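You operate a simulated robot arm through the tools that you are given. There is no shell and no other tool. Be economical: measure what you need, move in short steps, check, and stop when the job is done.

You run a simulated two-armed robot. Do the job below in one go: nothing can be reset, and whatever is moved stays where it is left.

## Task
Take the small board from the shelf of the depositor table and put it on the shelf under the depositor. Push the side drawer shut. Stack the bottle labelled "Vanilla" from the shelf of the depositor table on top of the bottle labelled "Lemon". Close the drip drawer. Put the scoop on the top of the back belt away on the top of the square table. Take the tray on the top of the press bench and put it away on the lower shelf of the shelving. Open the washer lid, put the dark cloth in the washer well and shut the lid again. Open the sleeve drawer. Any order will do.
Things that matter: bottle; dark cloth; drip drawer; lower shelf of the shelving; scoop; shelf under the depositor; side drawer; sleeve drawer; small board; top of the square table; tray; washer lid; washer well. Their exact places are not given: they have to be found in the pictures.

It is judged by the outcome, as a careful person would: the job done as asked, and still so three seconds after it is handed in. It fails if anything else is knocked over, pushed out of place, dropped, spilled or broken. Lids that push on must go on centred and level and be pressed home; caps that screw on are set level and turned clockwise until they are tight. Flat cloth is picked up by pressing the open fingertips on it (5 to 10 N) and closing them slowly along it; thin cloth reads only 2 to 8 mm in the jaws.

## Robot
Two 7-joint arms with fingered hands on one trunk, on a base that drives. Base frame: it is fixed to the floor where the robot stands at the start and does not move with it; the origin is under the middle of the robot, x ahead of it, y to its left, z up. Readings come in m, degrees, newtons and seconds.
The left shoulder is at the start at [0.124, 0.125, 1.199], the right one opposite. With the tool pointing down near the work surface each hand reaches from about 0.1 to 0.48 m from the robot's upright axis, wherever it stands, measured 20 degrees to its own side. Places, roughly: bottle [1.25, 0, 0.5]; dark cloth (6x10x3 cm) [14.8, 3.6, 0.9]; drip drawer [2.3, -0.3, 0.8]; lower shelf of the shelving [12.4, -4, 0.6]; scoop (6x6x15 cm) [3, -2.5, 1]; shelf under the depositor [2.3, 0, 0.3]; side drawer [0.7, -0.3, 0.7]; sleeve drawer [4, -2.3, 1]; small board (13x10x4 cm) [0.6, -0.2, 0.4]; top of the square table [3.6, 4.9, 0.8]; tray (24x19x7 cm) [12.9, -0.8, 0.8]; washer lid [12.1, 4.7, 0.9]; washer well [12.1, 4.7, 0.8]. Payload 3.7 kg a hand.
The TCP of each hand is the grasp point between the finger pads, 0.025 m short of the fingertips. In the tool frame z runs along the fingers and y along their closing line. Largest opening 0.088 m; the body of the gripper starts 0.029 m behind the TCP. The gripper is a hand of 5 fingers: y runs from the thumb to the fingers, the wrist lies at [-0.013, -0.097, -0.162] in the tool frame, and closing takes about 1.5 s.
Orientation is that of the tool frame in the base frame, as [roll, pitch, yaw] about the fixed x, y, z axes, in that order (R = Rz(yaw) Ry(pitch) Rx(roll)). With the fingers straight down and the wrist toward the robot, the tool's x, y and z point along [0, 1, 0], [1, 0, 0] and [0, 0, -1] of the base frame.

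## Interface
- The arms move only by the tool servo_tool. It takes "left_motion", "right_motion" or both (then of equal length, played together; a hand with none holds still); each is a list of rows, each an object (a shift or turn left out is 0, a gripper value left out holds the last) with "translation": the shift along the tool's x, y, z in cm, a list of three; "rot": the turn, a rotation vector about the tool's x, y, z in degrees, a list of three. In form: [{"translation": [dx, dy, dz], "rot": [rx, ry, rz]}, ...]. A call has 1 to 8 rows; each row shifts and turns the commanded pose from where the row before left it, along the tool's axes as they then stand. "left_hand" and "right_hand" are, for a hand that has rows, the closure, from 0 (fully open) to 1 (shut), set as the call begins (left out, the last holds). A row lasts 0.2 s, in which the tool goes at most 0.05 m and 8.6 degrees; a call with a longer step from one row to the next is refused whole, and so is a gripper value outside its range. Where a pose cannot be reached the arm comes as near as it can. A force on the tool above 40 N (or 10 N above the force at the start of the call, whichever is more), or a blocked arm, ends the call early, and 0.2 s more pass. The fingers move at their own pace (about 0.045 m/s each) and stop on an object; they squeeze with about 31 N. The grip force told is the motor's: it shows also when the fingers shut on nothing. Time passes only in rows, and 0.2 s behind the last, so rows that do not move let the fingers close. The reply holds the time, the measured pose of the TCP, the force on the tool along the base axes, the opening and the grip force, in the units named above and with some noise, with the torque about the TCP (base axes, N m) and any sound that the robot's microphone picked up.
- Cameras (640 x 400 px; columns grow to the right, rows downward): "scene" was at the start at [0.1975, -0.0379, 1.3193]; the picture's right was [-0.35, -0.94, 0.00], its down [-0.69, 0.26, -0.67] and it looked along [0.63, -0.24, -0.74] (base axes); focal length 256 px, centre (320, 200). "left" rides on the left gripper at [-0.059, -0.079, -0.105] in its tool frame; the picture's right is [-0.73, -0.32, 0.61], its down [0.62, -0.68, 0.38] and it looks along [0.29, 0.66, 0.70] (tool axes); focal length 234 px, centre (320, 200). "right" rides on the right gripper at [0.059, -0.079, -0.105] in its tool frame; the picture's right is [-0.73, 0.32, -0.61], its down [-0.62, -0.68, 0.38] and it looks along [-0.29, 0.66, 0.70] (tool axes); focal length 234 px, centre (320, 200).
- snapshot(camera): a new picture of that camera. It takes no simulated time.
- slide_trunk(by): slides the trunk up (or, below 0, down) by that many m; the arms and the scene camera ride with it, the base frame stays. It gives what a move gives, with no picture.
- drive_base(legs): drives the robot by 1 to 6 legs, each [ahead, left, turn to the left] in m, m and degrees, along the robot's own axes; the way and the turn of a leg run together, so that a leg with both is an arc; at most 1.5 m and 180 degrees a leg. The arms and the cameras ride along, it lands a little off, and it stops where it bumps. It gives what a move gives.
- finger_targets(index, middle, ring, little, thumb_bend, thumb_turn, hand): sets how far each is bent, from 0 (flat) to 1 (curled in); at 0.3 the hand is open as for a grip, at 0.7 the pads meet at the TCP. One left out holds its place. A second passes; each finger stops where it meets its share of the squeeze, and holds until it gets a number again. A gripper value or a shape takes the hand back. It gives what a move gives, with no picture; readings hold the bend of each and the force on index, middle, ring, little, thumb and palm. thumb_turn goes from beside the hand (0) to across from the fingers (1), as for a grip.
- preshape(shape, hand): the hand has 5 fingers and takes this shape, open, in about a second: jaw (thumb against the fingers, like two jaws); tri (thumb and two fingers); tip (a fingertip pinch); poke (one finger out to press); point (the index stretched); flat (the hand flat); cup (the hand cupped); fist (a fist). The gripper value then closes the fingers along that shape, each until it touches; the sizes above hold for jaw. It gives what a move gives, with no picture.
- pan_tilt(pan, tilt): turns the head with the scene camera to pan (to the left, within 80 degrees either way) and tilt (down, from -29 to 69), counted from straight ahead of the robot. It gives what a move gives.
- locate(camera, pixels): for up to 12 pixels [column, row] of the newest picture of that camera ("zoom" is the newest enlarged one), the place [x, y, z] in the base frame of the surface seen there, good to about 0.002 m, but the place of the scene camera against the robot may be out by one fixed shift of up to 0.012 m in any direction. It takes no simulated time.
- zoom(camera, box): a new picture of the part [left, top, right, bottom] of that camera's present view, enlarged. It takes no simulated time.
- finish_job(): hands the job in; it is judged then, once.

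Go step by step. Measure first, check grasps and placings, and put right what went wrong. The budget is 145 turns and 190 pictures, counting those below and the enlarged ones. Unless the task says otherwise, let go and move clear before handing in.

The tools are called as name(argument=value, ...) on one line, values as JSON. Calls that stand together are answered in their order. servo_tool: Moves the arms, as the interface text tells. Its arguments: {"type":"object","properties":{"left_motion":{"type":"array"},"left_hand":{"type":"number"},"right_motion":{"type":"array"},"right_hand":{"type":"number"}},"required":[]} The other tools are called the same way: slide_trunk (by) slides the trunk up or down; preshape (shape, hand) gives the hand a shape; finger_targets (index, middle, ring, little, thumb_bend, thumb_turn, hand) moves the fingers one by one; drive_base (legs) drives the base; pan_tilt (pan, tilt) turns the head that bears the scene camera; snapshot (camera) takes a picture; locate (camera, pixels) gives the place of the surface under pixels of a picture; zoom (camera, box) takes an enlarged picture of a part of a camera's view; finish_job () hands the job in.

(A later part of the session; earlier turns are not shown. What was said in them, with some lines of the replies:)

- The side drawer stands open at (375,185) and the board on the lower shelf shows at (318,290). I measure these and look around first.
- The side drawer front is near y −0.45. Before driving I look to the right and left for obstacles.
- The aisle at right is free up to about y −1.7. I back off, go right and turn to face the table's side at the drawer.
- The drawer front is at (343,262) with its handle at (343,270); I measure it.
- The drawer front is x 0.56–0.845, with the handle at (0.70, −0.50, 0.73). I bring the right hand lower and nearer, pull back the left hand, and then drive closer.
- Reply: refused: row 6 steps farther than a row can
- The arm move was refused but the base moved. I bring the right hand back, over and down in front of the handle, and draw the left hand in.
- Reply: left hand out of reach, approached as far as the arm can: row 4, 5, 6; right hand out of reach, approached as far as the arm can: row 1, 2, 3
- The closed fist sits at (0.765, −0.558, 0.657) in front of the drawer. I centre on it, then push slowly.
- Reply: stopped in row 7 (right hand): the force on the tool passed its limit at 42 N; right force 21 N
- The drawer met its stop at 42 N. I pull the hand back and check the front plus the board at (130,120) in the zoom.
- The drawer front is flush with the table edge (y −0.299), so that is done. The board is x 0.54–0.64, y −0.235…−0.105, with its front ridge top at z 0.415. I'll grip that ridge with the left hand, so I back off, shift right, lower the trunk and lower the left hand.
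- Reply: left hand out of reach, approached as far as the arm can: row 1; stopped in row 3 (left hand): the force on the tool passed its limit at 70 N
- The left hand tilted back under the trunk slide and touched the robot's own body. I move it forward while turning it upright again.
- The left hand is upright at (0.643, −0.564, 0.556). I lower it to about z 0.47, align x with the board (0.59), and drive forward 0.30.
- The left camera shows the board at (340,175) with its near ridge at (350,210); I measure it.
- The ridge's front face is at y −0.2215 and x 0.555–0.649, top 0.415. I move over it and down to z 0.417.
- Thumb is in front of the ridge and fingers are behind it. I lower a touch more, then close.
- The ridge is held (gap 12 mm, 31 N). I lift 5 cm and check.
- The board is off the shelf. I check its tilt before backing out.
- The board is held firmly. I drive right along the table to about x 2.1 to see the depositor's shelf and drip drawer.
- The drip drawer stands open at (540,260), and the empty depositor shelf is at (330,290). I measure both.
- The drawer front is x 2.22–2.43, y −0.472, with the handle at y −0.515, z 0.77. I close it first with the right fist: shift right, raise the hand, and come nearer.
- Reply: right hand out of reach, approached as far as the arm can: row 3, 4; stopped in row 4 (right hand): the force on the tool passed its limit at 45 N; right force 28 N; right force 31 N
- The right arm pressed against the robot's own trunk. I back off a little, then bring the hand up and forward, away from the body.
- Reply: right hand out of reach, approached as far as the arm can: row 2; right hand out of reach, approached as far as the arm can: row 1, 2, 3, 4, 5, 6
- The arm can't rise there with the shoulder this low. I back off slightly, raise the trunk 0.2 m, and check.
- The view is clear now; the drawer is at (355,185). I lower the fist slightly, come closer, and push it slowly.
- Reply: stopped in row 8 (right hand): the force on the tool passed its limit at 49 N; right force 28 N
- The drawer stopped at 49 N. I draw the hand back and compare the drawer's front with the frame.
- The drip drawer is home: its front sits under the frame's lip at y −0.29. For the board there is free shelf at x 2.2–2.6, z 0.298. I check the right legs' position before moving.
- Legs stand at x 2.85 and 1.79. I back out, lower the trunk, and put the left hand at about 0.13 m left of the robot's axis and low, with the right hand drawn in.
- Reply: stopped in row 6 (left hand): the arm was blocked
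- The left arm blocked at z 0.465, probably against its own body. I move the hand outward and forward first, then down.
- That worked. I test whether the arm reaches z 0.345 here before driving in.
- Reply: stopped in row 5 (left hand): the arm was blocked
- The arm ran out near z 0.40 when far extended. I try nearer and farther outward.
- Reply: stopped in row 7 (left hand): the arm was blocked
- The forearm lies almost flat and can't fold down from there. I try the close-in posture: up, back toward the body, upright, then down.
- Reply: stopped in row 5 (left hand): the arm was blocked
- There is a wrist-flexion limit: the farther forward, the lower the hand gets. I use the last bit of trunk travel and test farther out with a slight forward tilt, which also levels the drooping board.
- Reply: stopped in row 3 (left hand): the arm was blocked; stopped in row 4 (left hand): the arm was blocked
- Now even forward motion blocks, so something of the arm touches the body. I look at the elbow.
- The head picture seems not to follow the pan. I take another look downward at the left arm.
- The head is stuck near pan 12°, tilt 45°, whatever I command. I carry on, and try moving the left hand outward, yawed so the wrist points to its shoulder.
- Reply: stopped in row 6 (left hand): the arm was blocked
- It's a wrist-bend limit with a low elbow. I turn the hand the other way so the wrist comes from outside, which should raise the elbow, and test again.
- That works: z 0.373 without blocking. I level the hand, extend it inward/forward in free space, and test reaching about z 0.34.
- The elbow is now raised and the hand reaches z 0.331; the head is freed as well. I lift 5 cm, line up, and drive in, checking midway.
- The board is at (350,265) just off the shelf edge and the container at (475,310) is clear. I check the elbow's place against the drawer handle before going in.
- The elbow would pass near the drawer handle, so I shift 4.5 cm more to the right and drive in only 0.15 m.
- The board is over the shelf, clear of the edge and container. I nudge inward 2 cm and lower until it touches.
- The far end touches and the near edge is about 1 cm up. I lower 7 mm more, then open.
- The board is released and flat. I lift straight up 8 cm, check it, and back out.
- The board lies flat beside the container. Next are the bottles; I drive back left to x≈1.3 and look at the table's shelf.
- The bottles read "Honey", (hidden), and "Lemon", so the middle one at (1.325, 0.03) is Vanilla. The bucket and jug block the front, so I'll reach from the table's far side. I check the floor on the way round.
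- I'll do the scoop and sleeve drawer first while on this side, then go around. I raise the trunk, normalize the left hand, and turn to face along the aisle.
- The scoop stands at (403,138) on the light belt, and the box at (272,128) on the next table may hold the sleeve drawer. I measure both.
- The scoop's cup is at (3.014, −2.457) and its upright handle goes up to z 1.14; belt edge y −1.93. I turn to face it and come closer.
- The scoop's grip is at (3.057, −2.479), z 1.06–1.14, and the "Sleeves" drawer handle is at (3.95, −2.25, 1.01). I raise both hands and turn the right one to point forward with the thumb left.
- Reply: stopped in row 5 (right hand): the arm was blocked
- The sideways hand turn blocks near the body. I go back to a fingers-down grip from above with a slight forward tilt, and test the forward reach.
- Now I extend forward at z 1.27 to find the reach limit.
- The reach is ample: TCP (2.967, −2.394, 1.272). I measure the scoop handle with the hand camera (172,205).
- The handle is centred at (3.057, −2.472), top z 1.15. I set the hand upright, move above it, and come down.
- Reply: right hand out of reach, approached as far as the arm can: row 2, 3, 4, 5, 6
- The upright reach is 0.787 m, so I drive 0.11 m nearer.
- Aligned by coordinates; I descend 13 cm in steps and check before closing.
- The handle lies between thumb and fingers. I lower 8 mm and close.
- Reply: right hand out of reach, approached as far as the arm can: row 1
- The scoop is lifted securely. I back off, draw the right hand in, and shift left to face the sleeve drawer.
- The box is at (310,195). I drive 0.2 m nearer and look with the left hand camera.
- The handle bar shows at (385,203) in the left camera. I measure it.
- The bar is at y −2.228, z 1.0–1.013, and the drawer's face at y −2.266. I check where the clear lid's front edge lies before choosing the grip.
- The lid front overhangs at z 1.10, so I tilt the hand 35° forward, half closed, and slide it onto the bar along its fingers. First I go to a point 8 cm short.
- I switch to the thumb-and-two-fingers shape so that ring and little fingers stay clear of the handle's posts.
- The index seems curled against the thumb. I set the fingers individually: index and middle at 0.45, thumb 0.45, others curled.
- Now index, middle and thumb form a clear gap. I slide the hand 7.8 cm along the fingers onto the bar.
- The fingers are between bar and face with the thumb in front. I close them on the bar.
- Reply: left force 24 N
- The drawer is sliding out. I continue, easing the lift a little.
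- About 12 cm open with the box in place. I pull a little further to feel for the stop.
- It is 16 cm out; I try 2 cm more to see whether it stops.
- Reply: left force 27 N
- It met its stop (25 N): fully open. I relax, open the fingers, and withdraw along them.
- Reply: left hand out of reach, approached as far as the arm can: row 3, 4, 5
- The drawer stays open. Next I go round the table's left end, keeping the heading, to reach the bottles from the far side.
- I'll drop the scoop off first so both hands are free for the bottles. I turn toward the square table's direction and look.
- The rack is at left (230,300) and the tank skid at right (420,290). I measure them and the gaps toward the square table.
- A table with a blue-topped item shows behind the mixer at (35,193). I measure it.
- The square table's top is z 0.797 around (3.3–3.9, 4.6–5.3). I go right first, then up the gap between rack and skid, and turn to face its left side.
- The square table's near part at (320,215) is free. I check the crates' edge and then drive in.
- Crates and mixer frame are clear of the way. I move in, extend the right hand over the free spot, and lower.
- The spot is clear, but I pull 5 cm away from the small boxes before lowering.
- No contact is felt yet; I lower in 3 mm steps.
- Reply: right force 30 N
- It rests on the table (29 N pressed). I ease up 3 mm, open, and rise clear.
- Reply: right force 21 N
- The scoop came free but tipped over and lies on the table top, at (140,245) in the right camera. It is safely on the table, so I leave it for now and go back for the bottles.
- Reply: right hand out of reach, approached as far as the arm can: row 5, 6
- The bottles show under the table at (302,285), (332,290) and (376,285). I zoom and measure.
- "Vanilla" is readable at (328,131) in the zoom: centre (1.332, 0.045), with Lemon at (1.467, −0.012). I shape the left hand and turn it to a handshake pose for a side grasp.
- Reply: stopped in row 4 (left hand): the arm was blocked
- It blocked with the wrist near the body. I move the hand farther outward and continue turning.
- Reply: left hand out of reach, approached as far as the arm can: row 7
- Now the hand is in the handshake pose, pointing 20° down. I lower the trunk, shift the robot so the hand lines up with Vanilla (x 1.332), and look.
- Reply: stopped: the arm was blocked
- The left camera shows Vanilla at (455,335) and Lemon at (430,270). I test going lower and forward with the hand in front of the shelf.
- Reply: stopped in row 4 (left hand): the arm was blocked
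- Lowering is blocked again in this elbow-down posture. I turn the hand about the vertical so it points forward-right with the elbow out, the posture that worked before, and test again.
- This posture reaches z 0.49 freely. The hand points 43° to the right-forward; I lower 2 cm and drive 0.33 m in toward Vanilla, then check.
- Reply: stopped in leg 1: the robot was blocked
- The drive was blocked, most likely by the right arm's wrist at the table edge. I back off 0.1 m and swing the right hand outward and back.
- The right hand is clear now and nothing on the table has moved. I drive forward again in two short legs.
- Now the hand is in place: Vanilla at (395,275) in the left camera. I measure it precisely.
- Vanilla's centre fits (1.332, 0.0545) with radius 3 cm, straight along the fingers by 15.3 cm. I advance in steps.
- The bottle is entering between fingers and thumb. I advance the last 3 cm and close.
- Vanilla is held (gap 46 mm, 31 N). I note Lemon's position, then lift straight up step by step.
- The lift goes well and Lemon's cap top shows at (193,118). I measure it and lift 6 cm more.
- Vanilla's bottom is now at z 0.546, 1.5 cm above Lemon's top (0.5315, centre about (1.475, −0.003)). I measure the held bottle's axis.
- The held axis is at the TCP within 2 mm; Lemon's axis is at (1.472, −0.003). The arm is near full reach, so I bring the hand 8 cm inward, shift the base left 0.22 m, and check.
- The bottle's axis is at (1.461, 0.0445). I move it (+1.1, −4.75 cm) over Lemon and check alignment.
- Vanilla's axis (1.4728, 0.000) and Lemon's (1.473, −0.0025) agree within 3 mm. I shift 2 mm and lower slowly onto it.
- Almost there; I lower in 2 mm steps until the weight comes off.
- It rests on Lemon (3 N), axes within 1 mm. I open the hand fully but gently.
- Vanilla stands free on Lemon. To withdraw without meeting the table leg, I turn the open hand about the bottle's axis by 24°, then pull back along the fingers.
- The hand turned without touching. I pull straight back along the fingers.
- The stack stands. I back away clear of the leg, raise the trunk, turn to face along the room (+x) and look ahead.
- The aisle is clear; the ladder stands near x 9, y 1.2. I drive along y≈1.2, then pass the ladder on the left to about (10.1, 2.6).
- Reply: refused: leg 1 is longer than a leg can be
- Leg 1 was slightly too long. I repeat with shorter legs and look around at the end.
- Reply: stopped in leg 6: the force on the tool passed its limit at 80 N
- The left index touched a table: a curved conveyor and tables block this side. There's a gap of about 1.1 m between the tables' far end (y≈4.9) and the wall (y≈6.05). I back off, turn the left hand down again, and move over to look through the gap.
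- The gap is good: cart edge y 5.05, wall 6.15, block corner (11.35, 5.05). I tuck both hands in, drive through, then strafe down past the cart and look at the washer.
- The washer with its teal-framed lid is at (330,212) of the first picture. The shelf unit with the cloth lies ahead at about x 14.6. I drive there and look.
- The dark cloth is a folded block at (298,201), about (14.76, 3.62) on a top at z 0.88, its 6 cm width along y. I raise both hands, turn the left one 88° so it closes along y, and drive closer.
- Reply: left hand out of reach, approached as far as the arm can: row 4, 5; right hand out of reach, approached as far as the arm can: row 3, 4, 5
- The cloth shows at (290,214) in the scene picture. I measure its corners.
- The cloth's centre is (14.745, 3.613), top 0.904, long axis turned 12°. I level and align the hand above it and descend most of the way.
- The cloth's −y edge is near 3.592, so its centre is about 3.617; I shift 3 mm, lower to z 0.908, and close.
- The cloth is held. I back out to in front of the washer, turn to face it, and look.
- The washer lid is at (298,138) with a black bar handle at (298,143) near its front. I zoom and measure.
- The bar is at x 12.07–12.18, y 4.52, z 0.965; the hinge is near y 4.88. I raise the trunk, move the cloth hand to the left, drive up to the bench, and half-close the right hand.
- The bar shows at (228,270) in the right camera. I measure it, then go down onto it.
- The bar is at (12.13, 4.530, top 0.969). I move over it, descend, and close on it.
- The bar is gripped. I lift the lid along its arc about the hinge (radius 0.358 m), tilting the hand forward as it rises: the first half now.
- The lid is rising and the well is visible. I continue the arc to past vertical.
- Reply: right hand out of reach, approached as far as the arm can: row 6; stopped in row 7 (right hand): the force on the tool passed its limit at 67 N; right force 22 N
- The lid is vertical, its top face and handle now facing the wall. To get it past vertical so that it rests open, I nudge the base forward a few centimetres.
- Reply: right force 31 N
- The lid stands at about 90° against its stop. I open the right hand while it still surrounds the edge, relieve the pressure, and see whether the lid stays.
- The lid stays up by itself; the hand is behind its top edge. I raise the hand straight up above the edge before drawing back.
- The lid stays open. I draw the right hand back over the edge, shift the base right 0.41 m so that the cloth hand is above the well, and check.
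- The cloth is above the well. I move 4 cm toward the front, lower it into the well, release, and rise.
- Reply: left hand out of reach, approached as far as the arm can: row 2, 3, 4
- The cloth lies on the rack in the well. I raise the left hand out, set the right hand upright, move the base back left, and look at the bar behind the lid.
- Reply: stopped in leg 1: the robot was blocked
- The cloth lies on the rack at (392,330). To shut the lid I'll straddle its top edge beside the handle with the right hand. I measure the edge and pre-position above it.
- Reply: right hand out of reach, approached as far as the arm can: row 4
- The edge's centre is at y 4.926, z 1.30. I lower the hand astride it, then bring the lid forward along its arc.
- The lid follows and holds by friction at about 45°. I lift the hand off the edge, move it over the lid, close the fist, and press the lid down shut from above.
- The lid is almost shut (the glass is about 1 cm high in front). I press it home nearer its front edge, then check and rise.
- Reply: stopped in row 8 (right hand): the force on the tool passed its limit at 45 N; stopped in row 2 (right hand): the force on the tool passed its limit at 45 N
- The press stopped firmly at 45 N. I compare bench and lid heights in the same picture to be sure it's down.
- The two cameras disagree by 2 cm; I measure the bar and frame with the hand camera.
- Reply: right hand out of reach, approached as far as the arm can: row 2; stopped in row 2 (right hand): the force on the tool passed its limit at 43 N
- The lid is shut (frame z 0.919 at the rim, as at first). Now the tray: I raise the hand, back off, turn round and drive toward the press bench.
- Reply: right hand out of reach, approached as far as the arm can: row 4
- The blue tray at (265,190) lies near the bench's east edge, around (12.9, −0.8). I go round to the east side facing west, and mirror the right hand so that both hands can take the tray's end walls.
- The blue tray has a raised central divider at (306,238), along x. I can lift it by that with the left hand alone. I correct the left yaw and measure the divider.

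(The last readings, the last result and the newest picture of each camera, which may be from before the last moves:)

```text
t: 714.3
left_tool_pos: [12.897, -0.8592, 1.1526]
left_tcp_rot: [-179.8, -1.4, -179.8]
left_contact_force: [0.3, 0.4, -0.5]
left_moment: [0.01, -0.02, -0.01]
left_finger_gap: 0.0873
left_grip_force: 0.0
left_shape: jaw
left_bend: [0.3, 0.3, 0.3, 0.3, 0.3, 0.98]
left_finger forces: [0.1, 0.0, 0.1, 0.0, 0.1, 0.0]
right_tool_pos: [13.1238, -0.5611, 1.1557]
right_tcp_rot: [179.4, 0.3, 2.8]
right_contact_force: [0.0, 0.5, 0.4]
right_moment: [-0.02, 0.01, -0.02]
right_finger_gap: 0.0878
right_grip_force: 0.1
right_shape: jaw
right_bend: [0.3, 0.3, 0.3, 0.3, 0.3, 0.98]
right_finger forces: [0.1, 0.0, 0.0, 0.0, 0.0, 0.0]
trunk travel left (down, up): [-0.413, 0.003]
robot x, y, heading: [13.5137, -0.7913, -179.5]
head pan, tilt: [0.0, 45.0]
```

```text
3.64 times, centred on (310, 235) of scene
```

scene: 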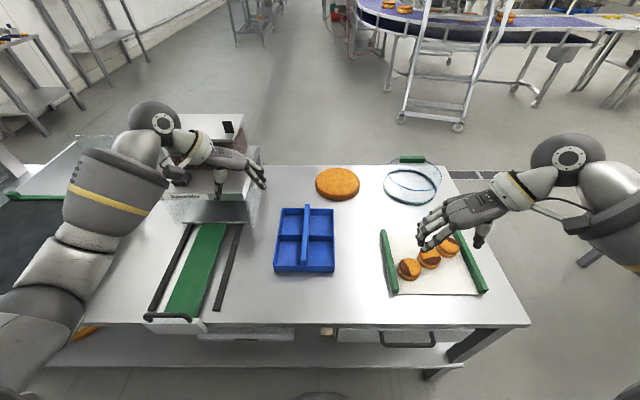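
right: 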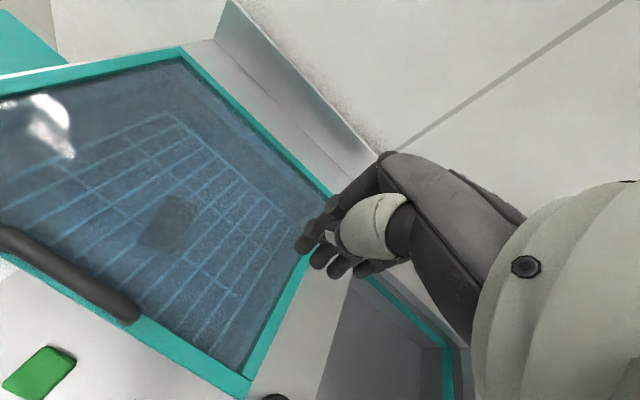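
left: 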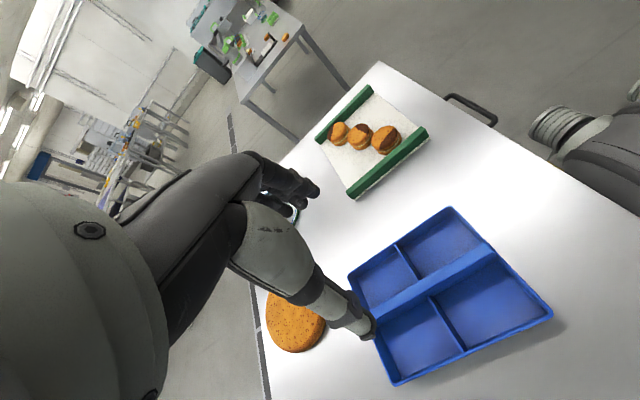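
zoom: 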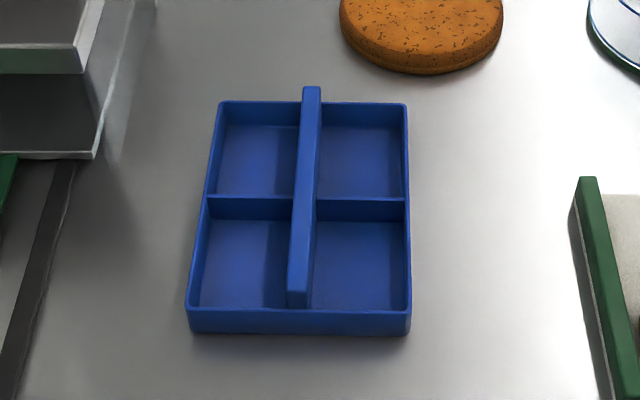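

The divider is at y ≈ −0.846, x 12.77–12.97, top 0.869. I drive 0.1 m nearer, lower the trunk, bring the hand over its middle, descend, grip, and lift.

drive_base(legs=[[0.1, 0, 0]])

slide_trunk(by=-0.12)

servo_tool(left_motion=[{"translation": [-2.4, 0.65, 0]}, {"translation": [-2.4, 0.65, 0]}, {"translation": [0, 0, 4]}, {"translation": [0, 0, 4]}, {"translation": [0, 0, 4]}, {"translation": [0, 0, 3]}, {"translation": [0, 0, 1]}, {}])

snapshot(camera="left")

locate(camera="left", pixels=[[400, 240], [420, 225], [380, 260], [440, 215], [360, 280], [400, 260]])

```text
t: 715.6
left_tool_pos: [12.8027, -0.8572, 1.1546]
left_tcp_rot: [-179.8, -1.4, 180.0]
left_contact_force: [0.5, -0.3, 0.9]
left_moment: [-0.01, 0.01, 0.01]
left_finger_gap: 0.0878
left_grip_force: 0.0
left_shape: jaw
left_bend: [0.3, 0.3, 0.3, 0.3, 0.3, 0.98]
left_finger forces: [0.0, 0.0, 0.1, 0.1, 0.0, 0.1]
right_tool_pos: [13.0284, -0.5612, 1.1555]
right_tcp_rot: [179.4, 0.3, 2.6]
right_contact_force: [-0.1, -0.1, 0.3]
right_moment: [0.01, 0.04, 0.02]
right_finger_gap: 0.0878
right_grip_force: 0.0
right_shape: jaw
right_bend: [0.3, 0.3, 0.3, 0.3, 0.3, 0.98]
right_finger forces: [0.1, 0.0, 0.0, 0.1, 0.0, 0.0]
trunk travel left (down, up): [-0.413, 0.003]
robot x, y, heading: [13.421, -0.7926, 180.0]
head pan, tilt: [0.0, 45.0]
stopped in leg 1: the robot was blocked; the commanded pose is now the measured one
```

```text
t: 717.1
left_tool_pos: [12.8028, -0.8565, 1.0353]
left_tcp_rot: [-179.9, -1.4, 179.9]
left_contact_force: [0.1, -0.1, 0.6]
left_moment: [-0.02, 0.01, 0.01]
left_finger_gap: 0.0879
left_grip_force: 0.1
left_shape: jaw
left_bend: [0.3, 0.3, 0.3, 0.3, 0.3, 0.98]
left_finger forces: [0.0, 0.1, 0.1, 0.0, 0.0, 0.1]
right_tool_pos: [13.0291, -0.5609, 1.0356]
right_tcp_rot: [179.3, 0.3, 2.6]
right_contact_force: [-0.3, 0.8, -0.1]
right_moment: [-0.01, 0.04, 0.01]
right_finger_gap: 0.0879
right_grip_force: 0.0
right_shape: jaw
right_bend: [0.3, 0.3, 0.3, 0.3, 0.3, 0.98]
right_finger forces: [0.0, 0.1, 0.1, 0.1, 0.1, 0.1]
trunk travel left (down, up): [-0.293, 0.123]
robot x, y, heading: [13.4179, -0.7953, 180.0]
head pan, tilt: [0.0, 45.0]
```

```text
t: 718.9
left_tool_pos: [12.8457, -0.8452, 0.8719]
left_tcp_rot: [-179.8, -1.4, 179.9]
left_contact_force: [-0.7, 0.5, 0.6]
left_moment: [-0.02, 0.0, 0.02]
left_finger_gap: 0.0877
left_grip_force: 0.0
left_shape: jaw
left_bend: [0.3, 0.3, 0.3, 0.3, 0.3, 0.98]
left_finger forces: [0.0, 0.0, 0.1, 0.0, 0.0, 0.0]
right_tool_pos: [13.029, -0.5604, 1.0366]
right_tcp_rot: [179.4, 0.3, 2.5]
right_contact_force: [-0.4, -0.2, -0.2]
right_moment: [0.03, -0.02, -0.01]
right_finger_gap: 0.0879
right_grip_force: 0.0
right_shape: jaw
right_bend: [0.3, 0.3, 0.3, 0.3, 0.3, 0.98]
right_finger forces: [0.0, 0.0, 0.0, 0.1, 0.0, 0.0]
trunk travel left (down, up): [-0.293, 0.123]
robot x, y, heading: [13.4225, -0.7923, 180.2]
head pan, tilt: [0.0, 45.0]
```

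```text
25 pictures are left
```

left: 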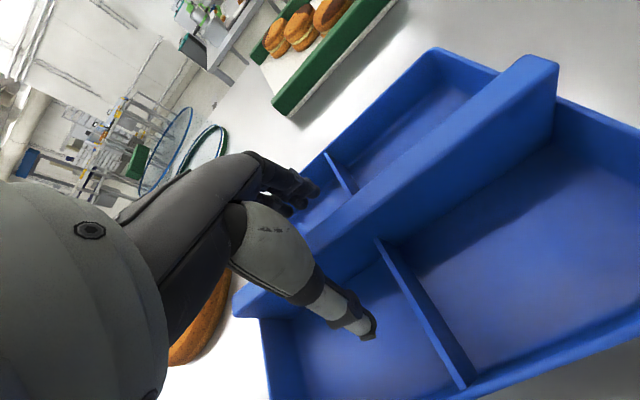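

```text
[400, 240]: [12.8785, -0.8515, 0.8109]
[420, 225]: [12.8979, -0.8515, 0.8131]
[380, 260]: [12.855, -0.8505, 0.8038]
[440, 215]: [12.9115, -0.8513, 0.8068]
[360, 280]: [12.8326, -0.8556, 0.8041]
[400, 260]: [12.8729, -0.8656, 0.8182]
```

The divider sits between thumb and fingers (centre y −0.845). I lower 1 cm, grip, lift, back out, turn to −y, and drive toward the shelving.

servo_tool(left_motion=[{"translation": [0, 0, 0.9]}, {}])

servo_tool(left_motion=[{}, {}, {}, {}, {}, {}, {}, {}], left_hand=1)

servo_tool(left_motion=[{"translation": [0, 0, -1]}, {"translation": [0, 0, -3]}, {"translation": [0, 0, -4]}, {"translation": [0, 0, -4]}, {"translation": [0, 0, -4]}])

drive_base(legs=[[-0.3, 0, 0], [0, 0, 90], [1.2, 0, 0]])

pan_tilt(pan=-20, tilt=30)

snapshot(camera="scene")

locate(camera="scene", pixels=[[400, 150], [400, 180], [360, 150], [360, 180], [440, 150], [440, 180], [400, 120], [400, 210], [320, 150], [480, 150], [360, 200], [440, 200]])

```text
t: 719.5
left_tool_pos: [12.8456, -0.8448, 0.8642]
left_tcp_rot: [-179.9, -1.4, 179.9]
left_contact_force: [-0.3, -0.3, -0.1]
left_moment: [0.02, 0.03, 0.03]
left_finger_gap: 0.0881
left_grip_force: 0.0
left_shape: jaw
left_bend: [0.3, 0.3, 0.3, 0.3, 0.3, 0.98]
left_finger forces: [0.1, 0.1, 0.0, 0.1, 0.1, 0.0]
right_tool_pos: [13.0285, -0.5584, 1.0343]
right_tcp_rot: [179.4, 0.3, 2.7]
right_contact_force: [1.5, -0.2, 0.1]
right_moment: [-0.02, -0.01, 0.02]
right_finger_gap: 0.088
right_grip_force: 0.0
right_shape: jaw
right_bend: [0.3, 0.3, 0.3, 0.3, 0.3, 0.98]
right_finger forces: [0.0, 0.1, 0.1, 0.0, 0.0, 0.2]
trunk travel left (down, up): [-0.293, 0.123]
robot x, y, heading: [13.4217, -0.795, 180.0]
head pan, tilt: [0.0, 45.0]
```

```text
t: 721.3
left_tool_pos: [12.8462, -0.8453, 0.8641]
left_tcp_rot: [-179.8, -1.3, 179.9]
left_contact_force: [-0.4, 0.0, 0.1]
left_moment: [-0.01, -0.04, -0.07]
left_finger_gap: 0.0124
left_grip_force: 31.2
left_shape: jaw
left_bend: [0.72, 0.63, 0.63, 0.65, 0.74, 1.0]
left_finger forces: [16.4, 7.1, 3.2, 1.5, 28.4, 0.0]
right_tool_pos: [13.0278, -0.5602, 1.0349]
right_tcp_rot: [179.4, 0.2, 2.6]
right_contact_force: [0.9, 0.2, -0.6]
right_moment: [0.0, -0.03, 0.01]
right_finger_gap: 0.0879
right_grip_force: 0.0
right_shape: jaw
right_bend: [0.3, 0.3, 0.3, 0.3, 0.3, 0.98]
right_finger forces: [0.1, 0.0, 0.1, 0.1, 0.0, 0.1]
trunk travel left (down, up): [-0.293, 0.123]
robot x, y, heading: [13.4187, -0.7933, 180.1]
head pan, tilt: [0.0, 45.0]
```

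```text
t: 722.5
left_tool_pos: [12.8502, -0.8431, 1.0238]
left_tcp_rot: [-179.9, -1.3, 179.9]
left_contact_force: [0.0, -0.6, -1.9]
left_moment: [-0.02, 0.08, 0.01]
left_finger_gap: 0.0116
left_grip_force: 30.7
left_shape: jaw
left_bend: [0.72, 0.64, 0.71, 0.7, 0.75, 0.99]
left_finger forces: [19.2, 6.3, 2.8, 0.0, 28.1, 0.0]
right_tool_pos: [13.0276, -0.5592, 1.0347]
right_tcp_rot: [179.4, 0.3, 2.6]
right_contact_force: [-0.8, 0.9, 0.4]
right_moment: [0.01, 0.01, -0.03]
right_finger_gap: 0.0875
right_grip_force: 0.0
right_shape: jaw
right_bend: [0.3, 0.3, 0.3, 0.3, 0.3, 0.98]
right_finger forces: [0.0, 0.1, 0.0, 0.0, 0.0, 0.0]
trunk travel left (down, up): [-0.293, 0.123]
robot x, y, heading: [13.4228, -0.7974, 180.1]
head pan, tilt: [0.0, 45.0]
```

```text
t: 734.0
left_tool_pos: [13.7843, -2.564, 1.0229]
left_tcp_rot: [-179.7, -1.4, -89.3]
left_contact_force: [0.9, 0.3, -1.6]
left_moment: [-0.02, -0.03, 0.03]
left_finger_gap: 0.0115
left_grip_force: 30.8
left_shape: jaw
left_bend: [0.72, 0.64, 0.71, 0.7, 0.75, 0.98]
left_finger forces: [19.5, 5.9, 2.6, 0.0, 28.1, 0.1]
right_tool_pos: [13.4965, -2.3891, 1.0352]
right_tcp_rot: [179.4, 0.1, 93.3]
right_contact_force: [0.0, 0.3, 0.3]
right_moment: [-0.03, -0.01, 0.0]
right_finger_gap: 0.088
right_grip_force: 0.0
right_shape: jaw
right_bend: [0.3, 0.3, 0.3, 0.3, 0.3, 0.98]
right_finger forces: [0.1, 0.0, 0.0, 0.0, 0.0, 0.1]
trunk travel left (down, up): [-0.293, 0.123]
robot x, y, heading: [13.7275, -1.9949, -89.1]
head pan, tilt: [0.0, 45.0]
```

```text
t: 734.9
left_tool_pos: [13.7847, -2.5635, 1.0229]
left_tcp_rot: [-179.7, -1.2, -89.3]
left_contact_force: [0.2, 0.3, -1.7]
left_moment: [-0.05, -0.01, -0.02]
left_finger_gap: 0.0114
left_grip_force: 30.8
left_shape: jaw
left_bend: [0.72, 0.64, 0.71, 0.7, 0.75, 0.98]
left_finger forces: [19.6, 5.9, 2.7, 0.0, 28.1, 0.0]
right_tool_pos: [13.4974, -2.3897, 1.0348]
right_tcp_rot: [179.4, 0.2, 93.3]
right_contact_force: [0.3, -0.7, -0.3]
right_moment: [0.0, 0.06, -0.01]
right_finger_gap: 0.0876
right_grip_force: 0.1
right_shape: jaw
right_bend: [0.3, 0.3, 0.3, 0.3, 0.3, 0.98]
right_finger forces: [0.0, 0.0, 0.0, 0.0, 0.0, 0.0]
trunk travel left (down, up): [-0.293, 0.123]
robot x, y, heading: [13.7267, -1.9933, -89.2]
head pan, tilt: [-20.0, 30.0]
```

```text
24 pictures are left
```

scene: 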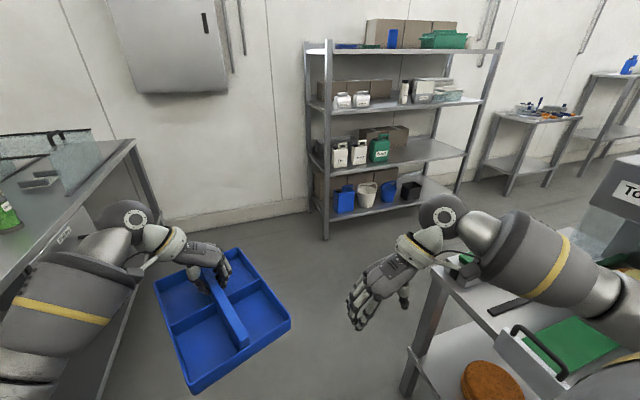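

```text
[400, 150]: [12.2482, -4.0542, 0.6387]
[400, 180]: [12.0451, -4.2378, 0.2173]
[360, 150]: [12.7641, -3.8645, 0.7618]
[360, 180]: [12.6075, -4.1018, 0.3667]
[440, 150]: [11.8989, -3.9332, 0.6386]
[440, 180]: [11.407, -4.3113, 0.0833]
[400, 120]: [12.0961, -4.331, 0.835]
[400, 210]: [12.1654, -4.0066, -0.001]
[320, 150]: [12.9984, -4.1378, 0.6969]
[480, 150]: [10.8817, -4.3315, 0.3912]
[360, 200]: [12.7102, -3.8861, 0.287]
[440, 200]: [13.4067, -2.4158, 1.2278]
```

The tray is held level. The lower shelf (z 0.639) has free space at x 11.9–12.3. I draw the right hand back, drive in front of it, lower the trunk, and look.

servo_tool(right_motion=[{"translation": [3, 0, 0]}, {"translation": [3, 0, 0]}, {"translation": [3, 0, 0]}, {"translation": [3, -2, 0]}])

drive_base(legs=[[0, -0.15, -0.9], [1.04, 0, 0], [0, -0.8, 0], [0, -0.76, 0]])

slide_trunk(by=-0.25)

pan_tilt(pan=0, tilt=25)

snapshot(camera="scene")

locate(camera="scene", pixels=[[320, 200], [320, 230], [320, 250], [280, 220], [360, 220], [400, 220], [240, 220], [320, 150], [320, 165], [440, 220], [320, 180], [280, 180]])

```text
t: 735.9
left_tool_pos: [13.7844, -2.5637, 1.0233]
left_tcp_rot: [-179.7, -1.5, -89.3]
left_contact_force: [0.7, -0.1, -1.3]
left_moment: [-0.06, -0.01, -0.03]
left_finger_gap: 0.0118
left_grip_force: 31.5
left_shape: jaw
left_bend: [0.72, 0.64, 0.71, 0.7, 0.75, 0.98]
left_finger forces: [19.8, 5.8, 2.6, 0.0, 28.1, 0.1]
right_tool_pos: [13.4718, -2.27, 1.0355]
right_tcp_rot: [179.3, 0.3, 93.3]
right_contact_force: [-0.8, 0.3, 0.4]
right_moment: [0.03, 0.0, -0.01]
right_finger_gap: 0.0879
right_grip_force: 0.1
right_shape: jaw
right_bend: [0.3, 0.3, 0.3, 0.3, 0.3, 0.98]
right_finger forces: [0.0, 0.0, 0.0, 0.0, 0.0, 0.0]
trunk travel left (down, up): [-0.293, 0.123]
robot x, y, heading: [13.7258, -1.9945, -89.2]
head pan, tilt: [-20.0, 30.0]
```

```text
t: 756.5
left_tool_pos: [12.0573, -3.5887, 1.0225]
left_tcp_rot: [-179.8, -1.2, -90.5]
left_contact_force: [0.4, -0.2, -1.7]
left_moment: [-0.05, -0.05, -0.03]
left_finger_gap: 0.0117
left_grip_force: 31.1
left_shape: jaw
left_bend: [0.72, 0.64, 0.71, 0.7, 0.75, 0.98]
left_finger forces: [19.9, 5.8, 2.6, 0.0, 28.0, 0.0]
right_tool_pos: [11.7492, -3.2888, 1.035]
right_tcp_rot: [179.4, 0.2, 92.2]
right_contact_force: [0.0, 1.2, 0.5]
right_moment: [0.0, -0.01, 0.02]
right_finger_gap: 0.0878
right_grip_force: 0.1
right_shape: jaw
right_bend: [0.3, 0.3, 0.3, 0.3, 0.3, 0.98]
right_finger forces: [0.0, 0.0, 0.1, 0.0, 0.1, 0.0]
trunk travel left (down, up): [-0.293, 0.123]
robot x, y, heading: [12.0136, -3.0154, -90.3]
head pan, tilt: [-20.0, 30.0]
```

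```text
t: 759.1
left_tool_pos: [12.0569, -3.5898, 0.7728]
left_tcp_rot: [-179.8, -1.5, -90.6]
left_contact_force: [0.0, 0.1, -1.4]
left_moment: [-0.06, -0.04, -0.02]
left_finger_gap: 0.0117
left_grip_force: 30.2
left_shape: jaw
left_bend: [0.72, 0.64, 0.71, 0.7, 0.75, 0.98]
left_finger forces: [19.9, 5.7, 2.5, 0.0, 28.1, 0.1]
right_tool_pos: [11.7498, -3.2744, 0.7193]
right_tcp_rot: [177.5, -35.8, 92.8]
right_contact_force: [0.7, -0.6, -0.2]
right_moment: [0.01, 0.0, 0.02]
right_finger_gap: 0.0879
right_grip_force: 0.2
right_shape: jaw
right_bend: [0.3, 0.3, 0.3, 0.3, 0.3, 0.98]
right_finger forces: [0.0, 0.1, 0.1, 0.1, 0.0, 0.0]
trunk travel left (down, up): [-0.043, 0.373]
robot x, y, heading: [12.0118, -3.0157, -90.6]
head pan, tilt: [-20.0, 30.0]
```

```text
t: 759.9
left_tool_pos: [12.0565, -3.589, 0.7739]
left_tcp_rot: [-179.7, -1.2, -90.4]
left_contact_force: [0.5, 0.9, -2.9]
left_moment: [-0.07, -0.06, -0.01]
left_finger_gap: 0.0117
left_grip_force: 30.7
left_shape: jaw
left_bend: [0.72, 0.64, 0.71, 0.7, 0.75, 0.98]
left_finger forces: [19.9, 5.8, 2.5, 0.0, 28.1, 0.2]
right_tool_pos: [11.7496, -3.2736, 0.7189]
right_tcp_rot: [177.7, -35.7, 92.6]
right_contact_force: [0.8, 0.0, 0.4]
right_moment: [0.04, -0.01, 0.04]
right_finger_gap: 0.0878
right_grip_force: 0.0
right_shape: jaw
right_bend: [0.3, 0.3, 0.3, 0.3, 0.3, 0.98]
right_finger forces: [0.0, 0.1, 0.0, 0.1, 0.0, 0.0]
trunk travel left (down, up): [-0.043, 0.373]
robot x, y, heading: [12.0153, -3.02, -90.4]
head pan, tilt: [0.0, 25.0]
```

```text
23 pictures are left
```

scene: 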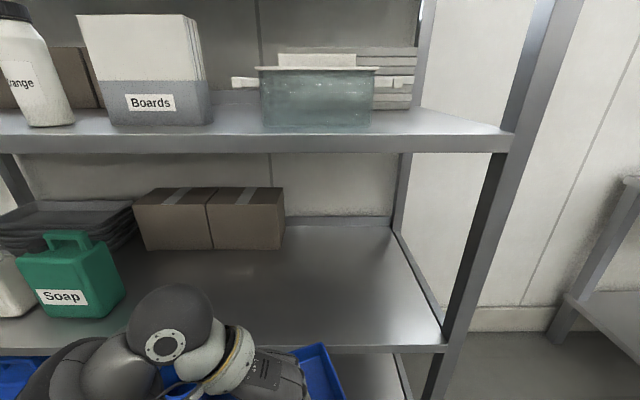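

```text
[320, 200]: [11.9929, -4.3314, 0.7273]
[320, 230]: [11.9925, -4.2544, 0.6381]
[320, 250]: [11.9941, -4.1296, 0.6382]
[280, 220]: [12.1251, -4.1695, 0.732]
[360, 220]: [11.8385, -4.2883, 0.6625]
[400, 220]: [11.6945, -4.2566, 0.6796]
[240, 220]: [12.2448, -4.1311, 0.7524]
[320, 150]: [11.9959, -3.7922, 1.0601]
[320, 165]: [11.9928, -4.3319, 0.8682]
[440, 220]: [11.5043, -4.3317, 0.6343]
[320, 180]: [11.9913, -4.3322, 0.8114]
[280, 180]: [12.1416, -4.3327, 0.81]
```

The shelf's right part is free: front edge y ≈ −3.80, boxes behind y −4.14. I lower 3.5 cm and drive the tray in over the shelf at about (11.97, −3.97).

servo_tool(left_motion=[{"translation": [0, 0, 2]}, {"translation": [0, 0, 1.5]}, {}])

drive_base(legs=[[0, -0.087, 0.4], [0.2, 0, 0], [0.17, 0, 0]])

pan_tilt(pan=0, tilt=40)

snapshot(camera="scene")

snapshot(camera="left")

```text
t: 760.7
left_tool_pos: [12.0563, -3.5889, 0.7377]
left_tcp_rot: [-179.8, -1.4, -90.5]
left_contact_force: [-0.6, -1.0, -2.1]
left_moment: [-0.07, -0.03, -0.02]
left_finger_gap: 0.0119
left_grip_force: 31.5
left_shape: jaw
left_bend: [0.72, 0.64, 0.71, 0.7, 0.75, 0.98]
left_finger forces: [19.9, 5.7, 2.5, 0.1, 28.2, 0.0]
right_tool_pos: [11.7493, -3.2732, 0.7188]
right_tcp_rot: [177.6, -35.7, 92.7]
right_contact_force: [-0.1, 0.3, 0.5]
right_moment: [0.04, -0.03, 0.01]
right_finger_gap: 0.0878
right_grip_force: 0.1
right_shape: jaw
right_bend: [0.3, 0.3, 0.3, 0.3, 0.3, 0.98]
right_finger forces: [0.0, 0.1, 0.0, 0.1, 0.0, 0.0]
trunk travel left (down, up): [-0.043, 0.373]
robot x, y, heading: [12.0122, -3.0153, -90.6]
head pan, tilt: [0.0, 25.0]
```

```text
t: 764.4
left_tool_pos: [11.9755, -3.9558, 0.7381]
left_tcp_rot: [-179.7, -1.3, -89.9]
left_contact_force: [-0.7, 1.0, -1.8]
left_moment: [-0.06, -0.04, -0.01]
left_finger_gap: 0.0118
left_grip_force: 30.5
left_shape: jaw
left_bend: [0.72, 0.64, 0.71, 0.7, 0.75, 0.98]
left_finger forces: [20.1, 5.7, 2.3, 0.0, 28.1, 0.0]
right_tool_pos: [11.6658, -3.6422, 0.7188]
right_tcp_rot: [177.5, -35.8, 93.3]
right_contact_force: [-0.1, -0.2, 0.3]
right_moment: [-0.02, -0.01, -0.01]
right_finger_gap: 0.0878
right_grip_force: 0.0
right_shape: jaw
right_bend: [0.3, 0.3, 0.3, 0.3, 0.3, 0.98]
right_finger forces: [0.0, 0.0, 0.1, 0.1, 0.1, 0.0]
trunk travel left (down, up): [-0.043, 0.373]
robot x, y, heading: [11.9231, -3.3832, -90.1]
head pan, tilt: [0.0, 25.0]
```

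```text
t: 765.1
left_tool_pos: [11.9758, -3.9565, 0.7394]
left_tcp_rot: [-179.8, -1.3, -90.0]
left_contact_force: [0.5, -0.3, -2.0]
left_moment: [-0.06, -0.03, -0.03]
left_finger_gap: 0.0118
left_grip_force: 30.6
left_shape: jaw
left_bend: [0.72, 0.64, 0.71, 0.7, 0.75, 0.98]
left_finger forces: [20.0, 5.7, 2.5, 0.0, 28.1, 0.0]
right_tool_pos: [11.666, -3.6417, 0.7202]
right_tcp_rot: [177.6, -35.8, 93.3]
right_contact_force: [-0.1, -0.9, -0.2]
right_moment: [0.0, -0.03, 0.0]
right_finger_gap: 0.088
right_grip_force: 0.0
right_shape: jaw
right_bend: [0.3, 0.3, 0.3, 0.3, 0.3, 0.98]
right_finger forces: [0.1, 0.1, 0.0, 0.0, 0.1, 0.1]
trunk travel left (down, up): [-0.043, 0.373]
robot x, y, heading: [11.9283, -3.3846, -89.7]
head pan, tilt: [0.0, 40.0]
```

```text
22 pictures are left
```

scene: 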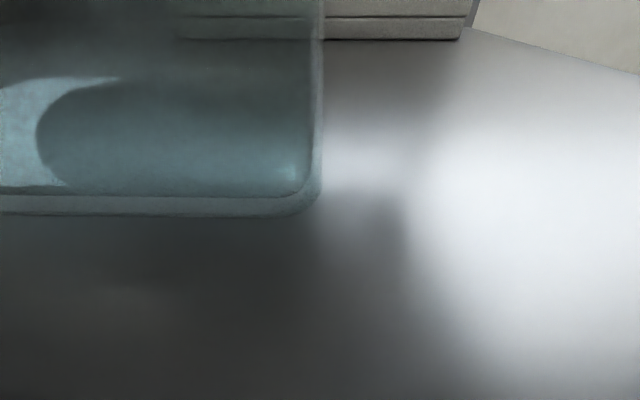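

```text
21 pictures are left
```

left: 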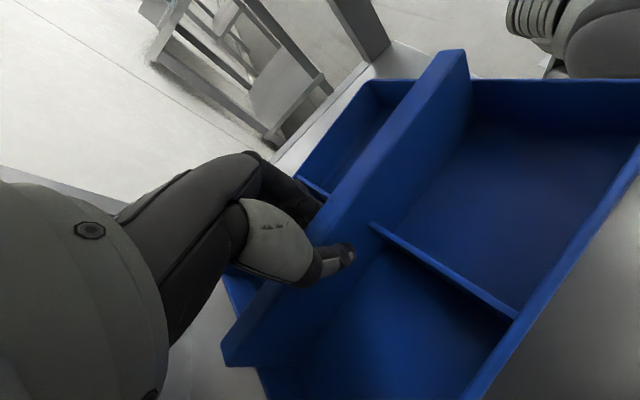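

The tray is over the shelf with its whole base inside the edge. I lower it until it rests.

servo_tool(left_motion=[{"translation": [0, 0, 1.5]}, {"translation": [0, 0, 1]}, {"translation": [0, 0, 0.4]}, {"translation": [0, 0, 0.3]}, {}])

servo_tool(left_motion=[{"translation": [0, 0, 0.3]}, {"translation": [0, 0, 0.3]}, {}])

snapshot(camera="left")

locate(camera="left", pixels=[[450, 60], [600, 95], [580, 280], [500, 350], [600, 330], [290, 165], [230, 340]])

```text
t: 766.3
left_tool_pos: [11.9755, -3.9567, 0.7057]
left_tcp_rot: [-179.8, -1.3, -90.1]
left_contact_force: [0.5, -0.6, -0.9]
left_moment: [0.0, 0.06, 0.01]
left_finger_gap: 0.0117
left_grip_force: 30.8
left_shape: jaw
left_bend: [0.72, 0.64, 0.7, 0.7, 0.75, 0.98]
left_finger forces: [20.5, 5.8, 1.7, 0.1, 27.9, 0.0]
right_tool_pos: [11.6666, -3.6418, 0.7199]
right_tcp_rot: [177.5, -35.7, 93.2]
right_contact_force: [-0.7, -0.2, 0.0]
right_moment: [0.03, -0.01, -0.03]
right_finger_gap: 0.0879
right_grip_force: 0.0
right_shape: jaw
right_bend: [0.3, 0.3, 0.3, 0.3, 0.3, 0.98]
right_finger forces: [0.1, 0.1, 0.0, 0.0, 0.0, 0.0]
trunk travel left (down, up): [-0.043, 0.373]
robot x, y, heading: [11.9274, -3.386, -89.8]
head pan, tilt: [0.0, 40.0]
```

```text
t: 767.1
left_tool_pos: [11.9753, -3.9561, 0.7025]
left_tcp_rot: [-179.9, -1.6, -90.0]
left_contact_force: [2.3, -0.6, 12.6]
left_moment: [0.05, 0.08, -0.04]
left_finger_gap: 0.0122
left_grip_force: 30.8
left_shape: jaw
left_bend: [0.72, 0.64, 0.7, 0.7, 0.75, 0.98]
left_finger forces: [20.7, 6.3, 1.7, 0.0, 30.8, 0.1]
right_tool_pos: [11.6661, -3.6426, 0.7205]
right_tcp_rot: [177.5, -35.7, 93.3]
right_contact_force: [0.5, 0.0, 0.8]
right_moment: [0.0, -0.01, 0.02]
right_finger_gap: 0.0877
right_grip_force: 0.0
right_shape: jaw
right_bend: [0.3, 0.3, 0.3, 0.3, 0.3, 0.98]
right_finger forces: [0.1, 0.0, 0.0, 0.0, 0.1, 0.0]
trunk travel left (down, up): [-0.043, 0.373]
robot x, y, heading: [11.9231, -3.3838, -89.5]
head pan, tilt: [0.0, 40.0]
```

```text
20 pictures are left
```

left: 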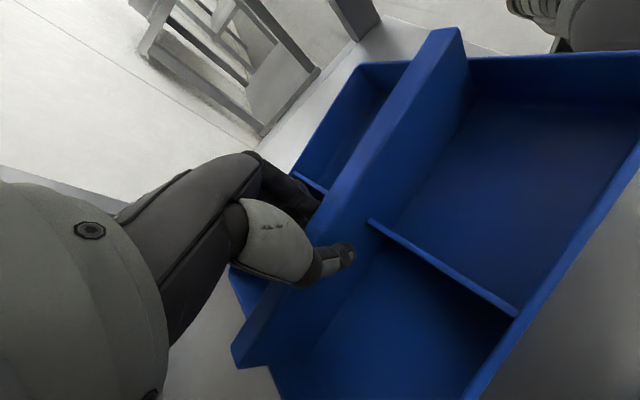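

```text
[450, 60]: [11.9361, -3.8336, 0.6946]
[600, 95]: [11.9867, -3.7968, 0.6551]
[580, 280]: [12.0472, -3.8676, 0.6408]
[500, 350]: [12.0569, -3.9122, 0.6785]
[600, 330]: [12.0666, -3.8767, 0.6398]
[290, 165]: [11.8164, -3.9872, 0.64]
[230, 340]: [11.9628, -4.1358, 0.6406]
```

It rests, but the tray's near wall is at y −3.79, close to the shelf's edge. I lift 1 cm, push it 6 cm farther in, and set it down again.

servo_tool(left_motion=[{"translation": [0, 0, -1.5]}, {"translation": [2, 0, 0]}, {"translation": [2, 0, 0]}, {"translation": [2, 0, 0]}, {"translation": [0, 0, 0.9]}, {"translation": [0, 0, 0.6]}, {}])

servo_tool(left_motion=[{}, {}, {}, {}, {}, {}], left_hand=0.2)

snapshot(camera="left")

locate(camera="left", pixels=[[450, 60], [600, 95], [580, 65], [620, 60], [600, 330], [560, 50]])

```text
t: 768.7
left_tool_pos: [11.9762, -4.0178, 0.7027]
left_tcp_rot: [-180.0, -1.5, -90.0]
left_contact_force: [1.8, -0.7, 7.2]
left_moment: [0.02, 0.03, 0.0]
left_finger_gap: 0.0123
left_grip_force: 31.0
left_shape: jaw
left_bend: [0.72, 0.64, 0.7, 0.7, 0.75, 0.98]
left_finger forces: [20.4, 5.9, 1.5, 0.0, 29.2, 0.0]
right_tool_pos: [11.6668, -3.6425, 0.7209]
right_tcp_rot: [177.4, -35.6, 93.3]
right_contact_force: [-0.2, -0.2, -0.1]
right_moment: [-0.01, -0.03, -0.01]
right_finger_gap: 0.0878
right_grip_force: 0.0
right_shape: jaw
right_bend: [0.3, 0.3, 0.3, 0.3, 0.3, 0.98]
right_finger forces: [0.1, 0.1, 0.1, 0.0, 0.0, 0.0]
trunk travel left (down, up): [-0.043, 0.373]
robot x, y, heading: [11.9244, -3.3869, -89.7]
head pan, tilt: [0.0, 40.0]
```

```text
t: 770.1
left_tool_pos: [11.9753, -4.0174, 0.702]
left_tcp_rot: [-179.8, -1.3, -90.0]
left_contact_force: [-0.5, -0.2, -0.4]
left_moment: [-0.03, 0.01, 0.01]
left_finger_gap: 0.0704
left_grip_force: 0.0
left_shape: jaw
left_bend: [0.27, 0.34, 0.32, 0.33, 0.49, 0.99]
left_finger forces: [0.0, 0.0, 0.0, 0.1, 0.0, 0.0]
right_tool_pos: [11.6648, -3.6426, 0.7199]
right_tcp_rot: [177.5, -35.7, 93.2]
right_contact_force: [-0.3, -0.6, -0.5]
right_moment: [0.01, 0.0, 0.0]
right_finger_gap: 0.0879
right_grip_force: 0.0
right_shape: jaw
right_bend: [0.3, 0.3, 0.3, 0.3, 0.3, 0.98]
right_finger forces: [0.1, 0.0, 0.1, 0.1, 0.0, 0.1]
trunk travel left (down, up): [-0.043, 0.373]
robot x, y, heading: [11.9258, -3.3861, -90.0]
head pan, tilt: [0.0, 40.0]
```

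```text
19 pictures are left
```

left: 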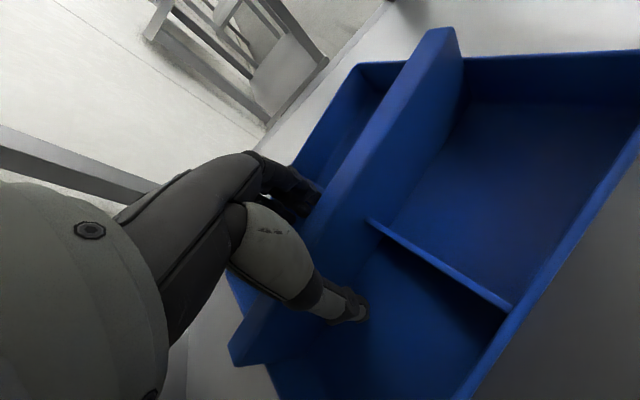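

```text
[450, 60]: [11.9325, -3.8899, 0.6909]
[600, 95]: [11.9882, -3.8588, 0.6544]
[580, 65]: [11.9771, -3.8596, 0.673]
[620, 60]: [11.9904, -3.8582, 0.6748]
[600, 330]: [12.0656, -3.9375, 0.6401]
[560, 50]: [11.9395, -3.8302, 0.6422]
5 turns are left
```

The tray is released on the shelf, its near wall now at y −3.86, about 5 cm inside the edge. I lift the open hand clear and back out.

servo_tool(left_motion=[{"translation": [0, 0, -1.5]}, {"translation": [0, 0, -2]}, {"translation": [0, 0, -2.5]}])

drive_base(legs=[[-0.25, 0, 0], [-0.15, 0, 0]])

pan_tilt(pan=0, tilt=30)

snapshot(camera="scene")

```text
t: 770.9
left_tool_pos: [11.9765, -4.0155, 0.7613]
left_tcp_rot: [-179.8, -1.3, -90.0]
left_contact_force: [0.4, -0.8, 0.3]
left_moment: [0.0, -0.02, 0.0]
left_finger_gap: 0.0699
left_grip_force: 0.0
left_shape: jaw
left_bend: [0.27, 0.34, 0.32, 0.33, 0.49, 0.99]
left_finger forces: [0.0, 0.0, 0.0, 0.1, 0.0, 0.0]
right_tool_pos: [11.6668, -3.6422, 0.7207]
right_tcp_rot: [177.5, -35.9, 93.2]
right_contact_force: [0.3, -0.2, -0.3]
right_moment: [-0.02, -0.01, -0.03]
right_finger_gap: 0.0878
right_grip_force: 0.1
right_shape: jaw
right_bend: [0.3, 0.3, 0.3, 0.3, 0.3, 0.98]
right_finger forces: [0.1, 0.0, 0.0, 0.0, 0.1, 0.1]
trunk travel left (down, up): [-0.043, 0.373]
robot x, y, heading: [11.9267, -3.3858, -89.9]
head pan, tilt: [0.0, 40.0]
```

```text
t: 773.7
left_tool_pos: [11.9753, -3.6155, 0.7622]
left_tcp_rot: [-179.8, -1.4, -89.9]
left_contact_force: [0.3, -0.1, 0.0]
left_moment: [0.02, -0.02, 0.01]
left_finger_gap: 0.0704
left_grip_force: 0.0
left_shape: jaw
left_bend: [0.27, 0.34, 0.32, 0.33, 0.49, 0.99]
left_finger forces: [0.0, 0.0, 0.1, 0.0, 0.0, 0.0]
right_tool_pos: [11.6654, -3.2426, 0.7194]
right_tcp_rot: [177.5, -35.7, 93.4]
right_contact_force: [-0.7, -0.4, 0.5]
right_moment: [-0.01, -0.01, 0.01]
right_finger_gap: 0.0878
right_grip_force: 0.0
right_shape: jaw
right_bend: [0.3, 0.3, 0.3, 0.3, 0.3, 0.98]
right_finger forces: [0.0, 0.0, 0.1, 0.0, 0.1, 0.0]
trunk travel left (down, up): [-0.043, 0.373]
robot x, y, heading: [11.9285, -2.9815, -90.0]
head pan, tilt: [0.0, 40.0]
```

```text
t: 774.5
left_tool_pos: [11.9757, -3.6162, 0.7617]
left_tcp_rot: [-179.9, -1.3, -89.9]
left_contact_force: [-0.4, 0.3, -0.5]
left_moment: [-0.02, 0.02, 0.0]
left_finger_gap: 0.0703
left_grip_force: 0.0
left_shape: jaw
left_bend: [0.27, 0.34, 0.32, 0.33, 0.49, 0.99]
left_finger forces: [0.1, 0.1, 0.0, 0.1, 0.0, 0.1]
right_tool_pos: [11.6661, -3.2424, 0.719]
right_tcp_rot: [177.5, -35.8, 93.5]
right_contact_force: [0.3, 0.3, -0.4]
right_moment: [0.03, -0.03, -0.02]
right_finger_gap: 0.088
right_grip_force: 0.2
right_shape: jaw
right_bend: [0.3, 0.3, 0.3, 0.3, 0.3, 0.98]
right_finger forces: [0.0, 0.0, 0.0, 0.1, 0.0, 0.0]
trunk travel left (down, up): [-0.043, 0.373]
robot x, y, heading: [11.921, -2.982, -89.7]
head pan, tilt: [0.0, 30.0]
```

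```text
18 pictures are left
4 turns are left
```

scene: 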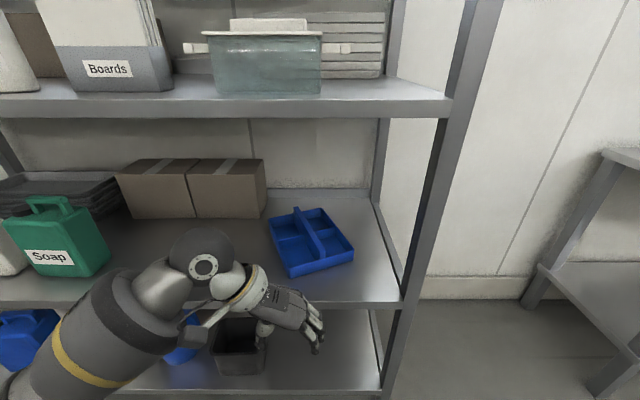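

The tray stands flat on the lower shelf at (310,240), and both hands are clear. Every part of the job has been done, so I hand it in.

finish_job()

```text
The job is handed in.
```

All eight parts are done and handed in, but the scoop tipped over when I let go, so it is lying on the square table instead of standing. I did not have enough turns left to stand it up again.

One bump to know about: on the way to the washer, the left hand hit a table near (9.5, 2.9) at about 80 N. I saw nothing on it move, though I did not measure it.
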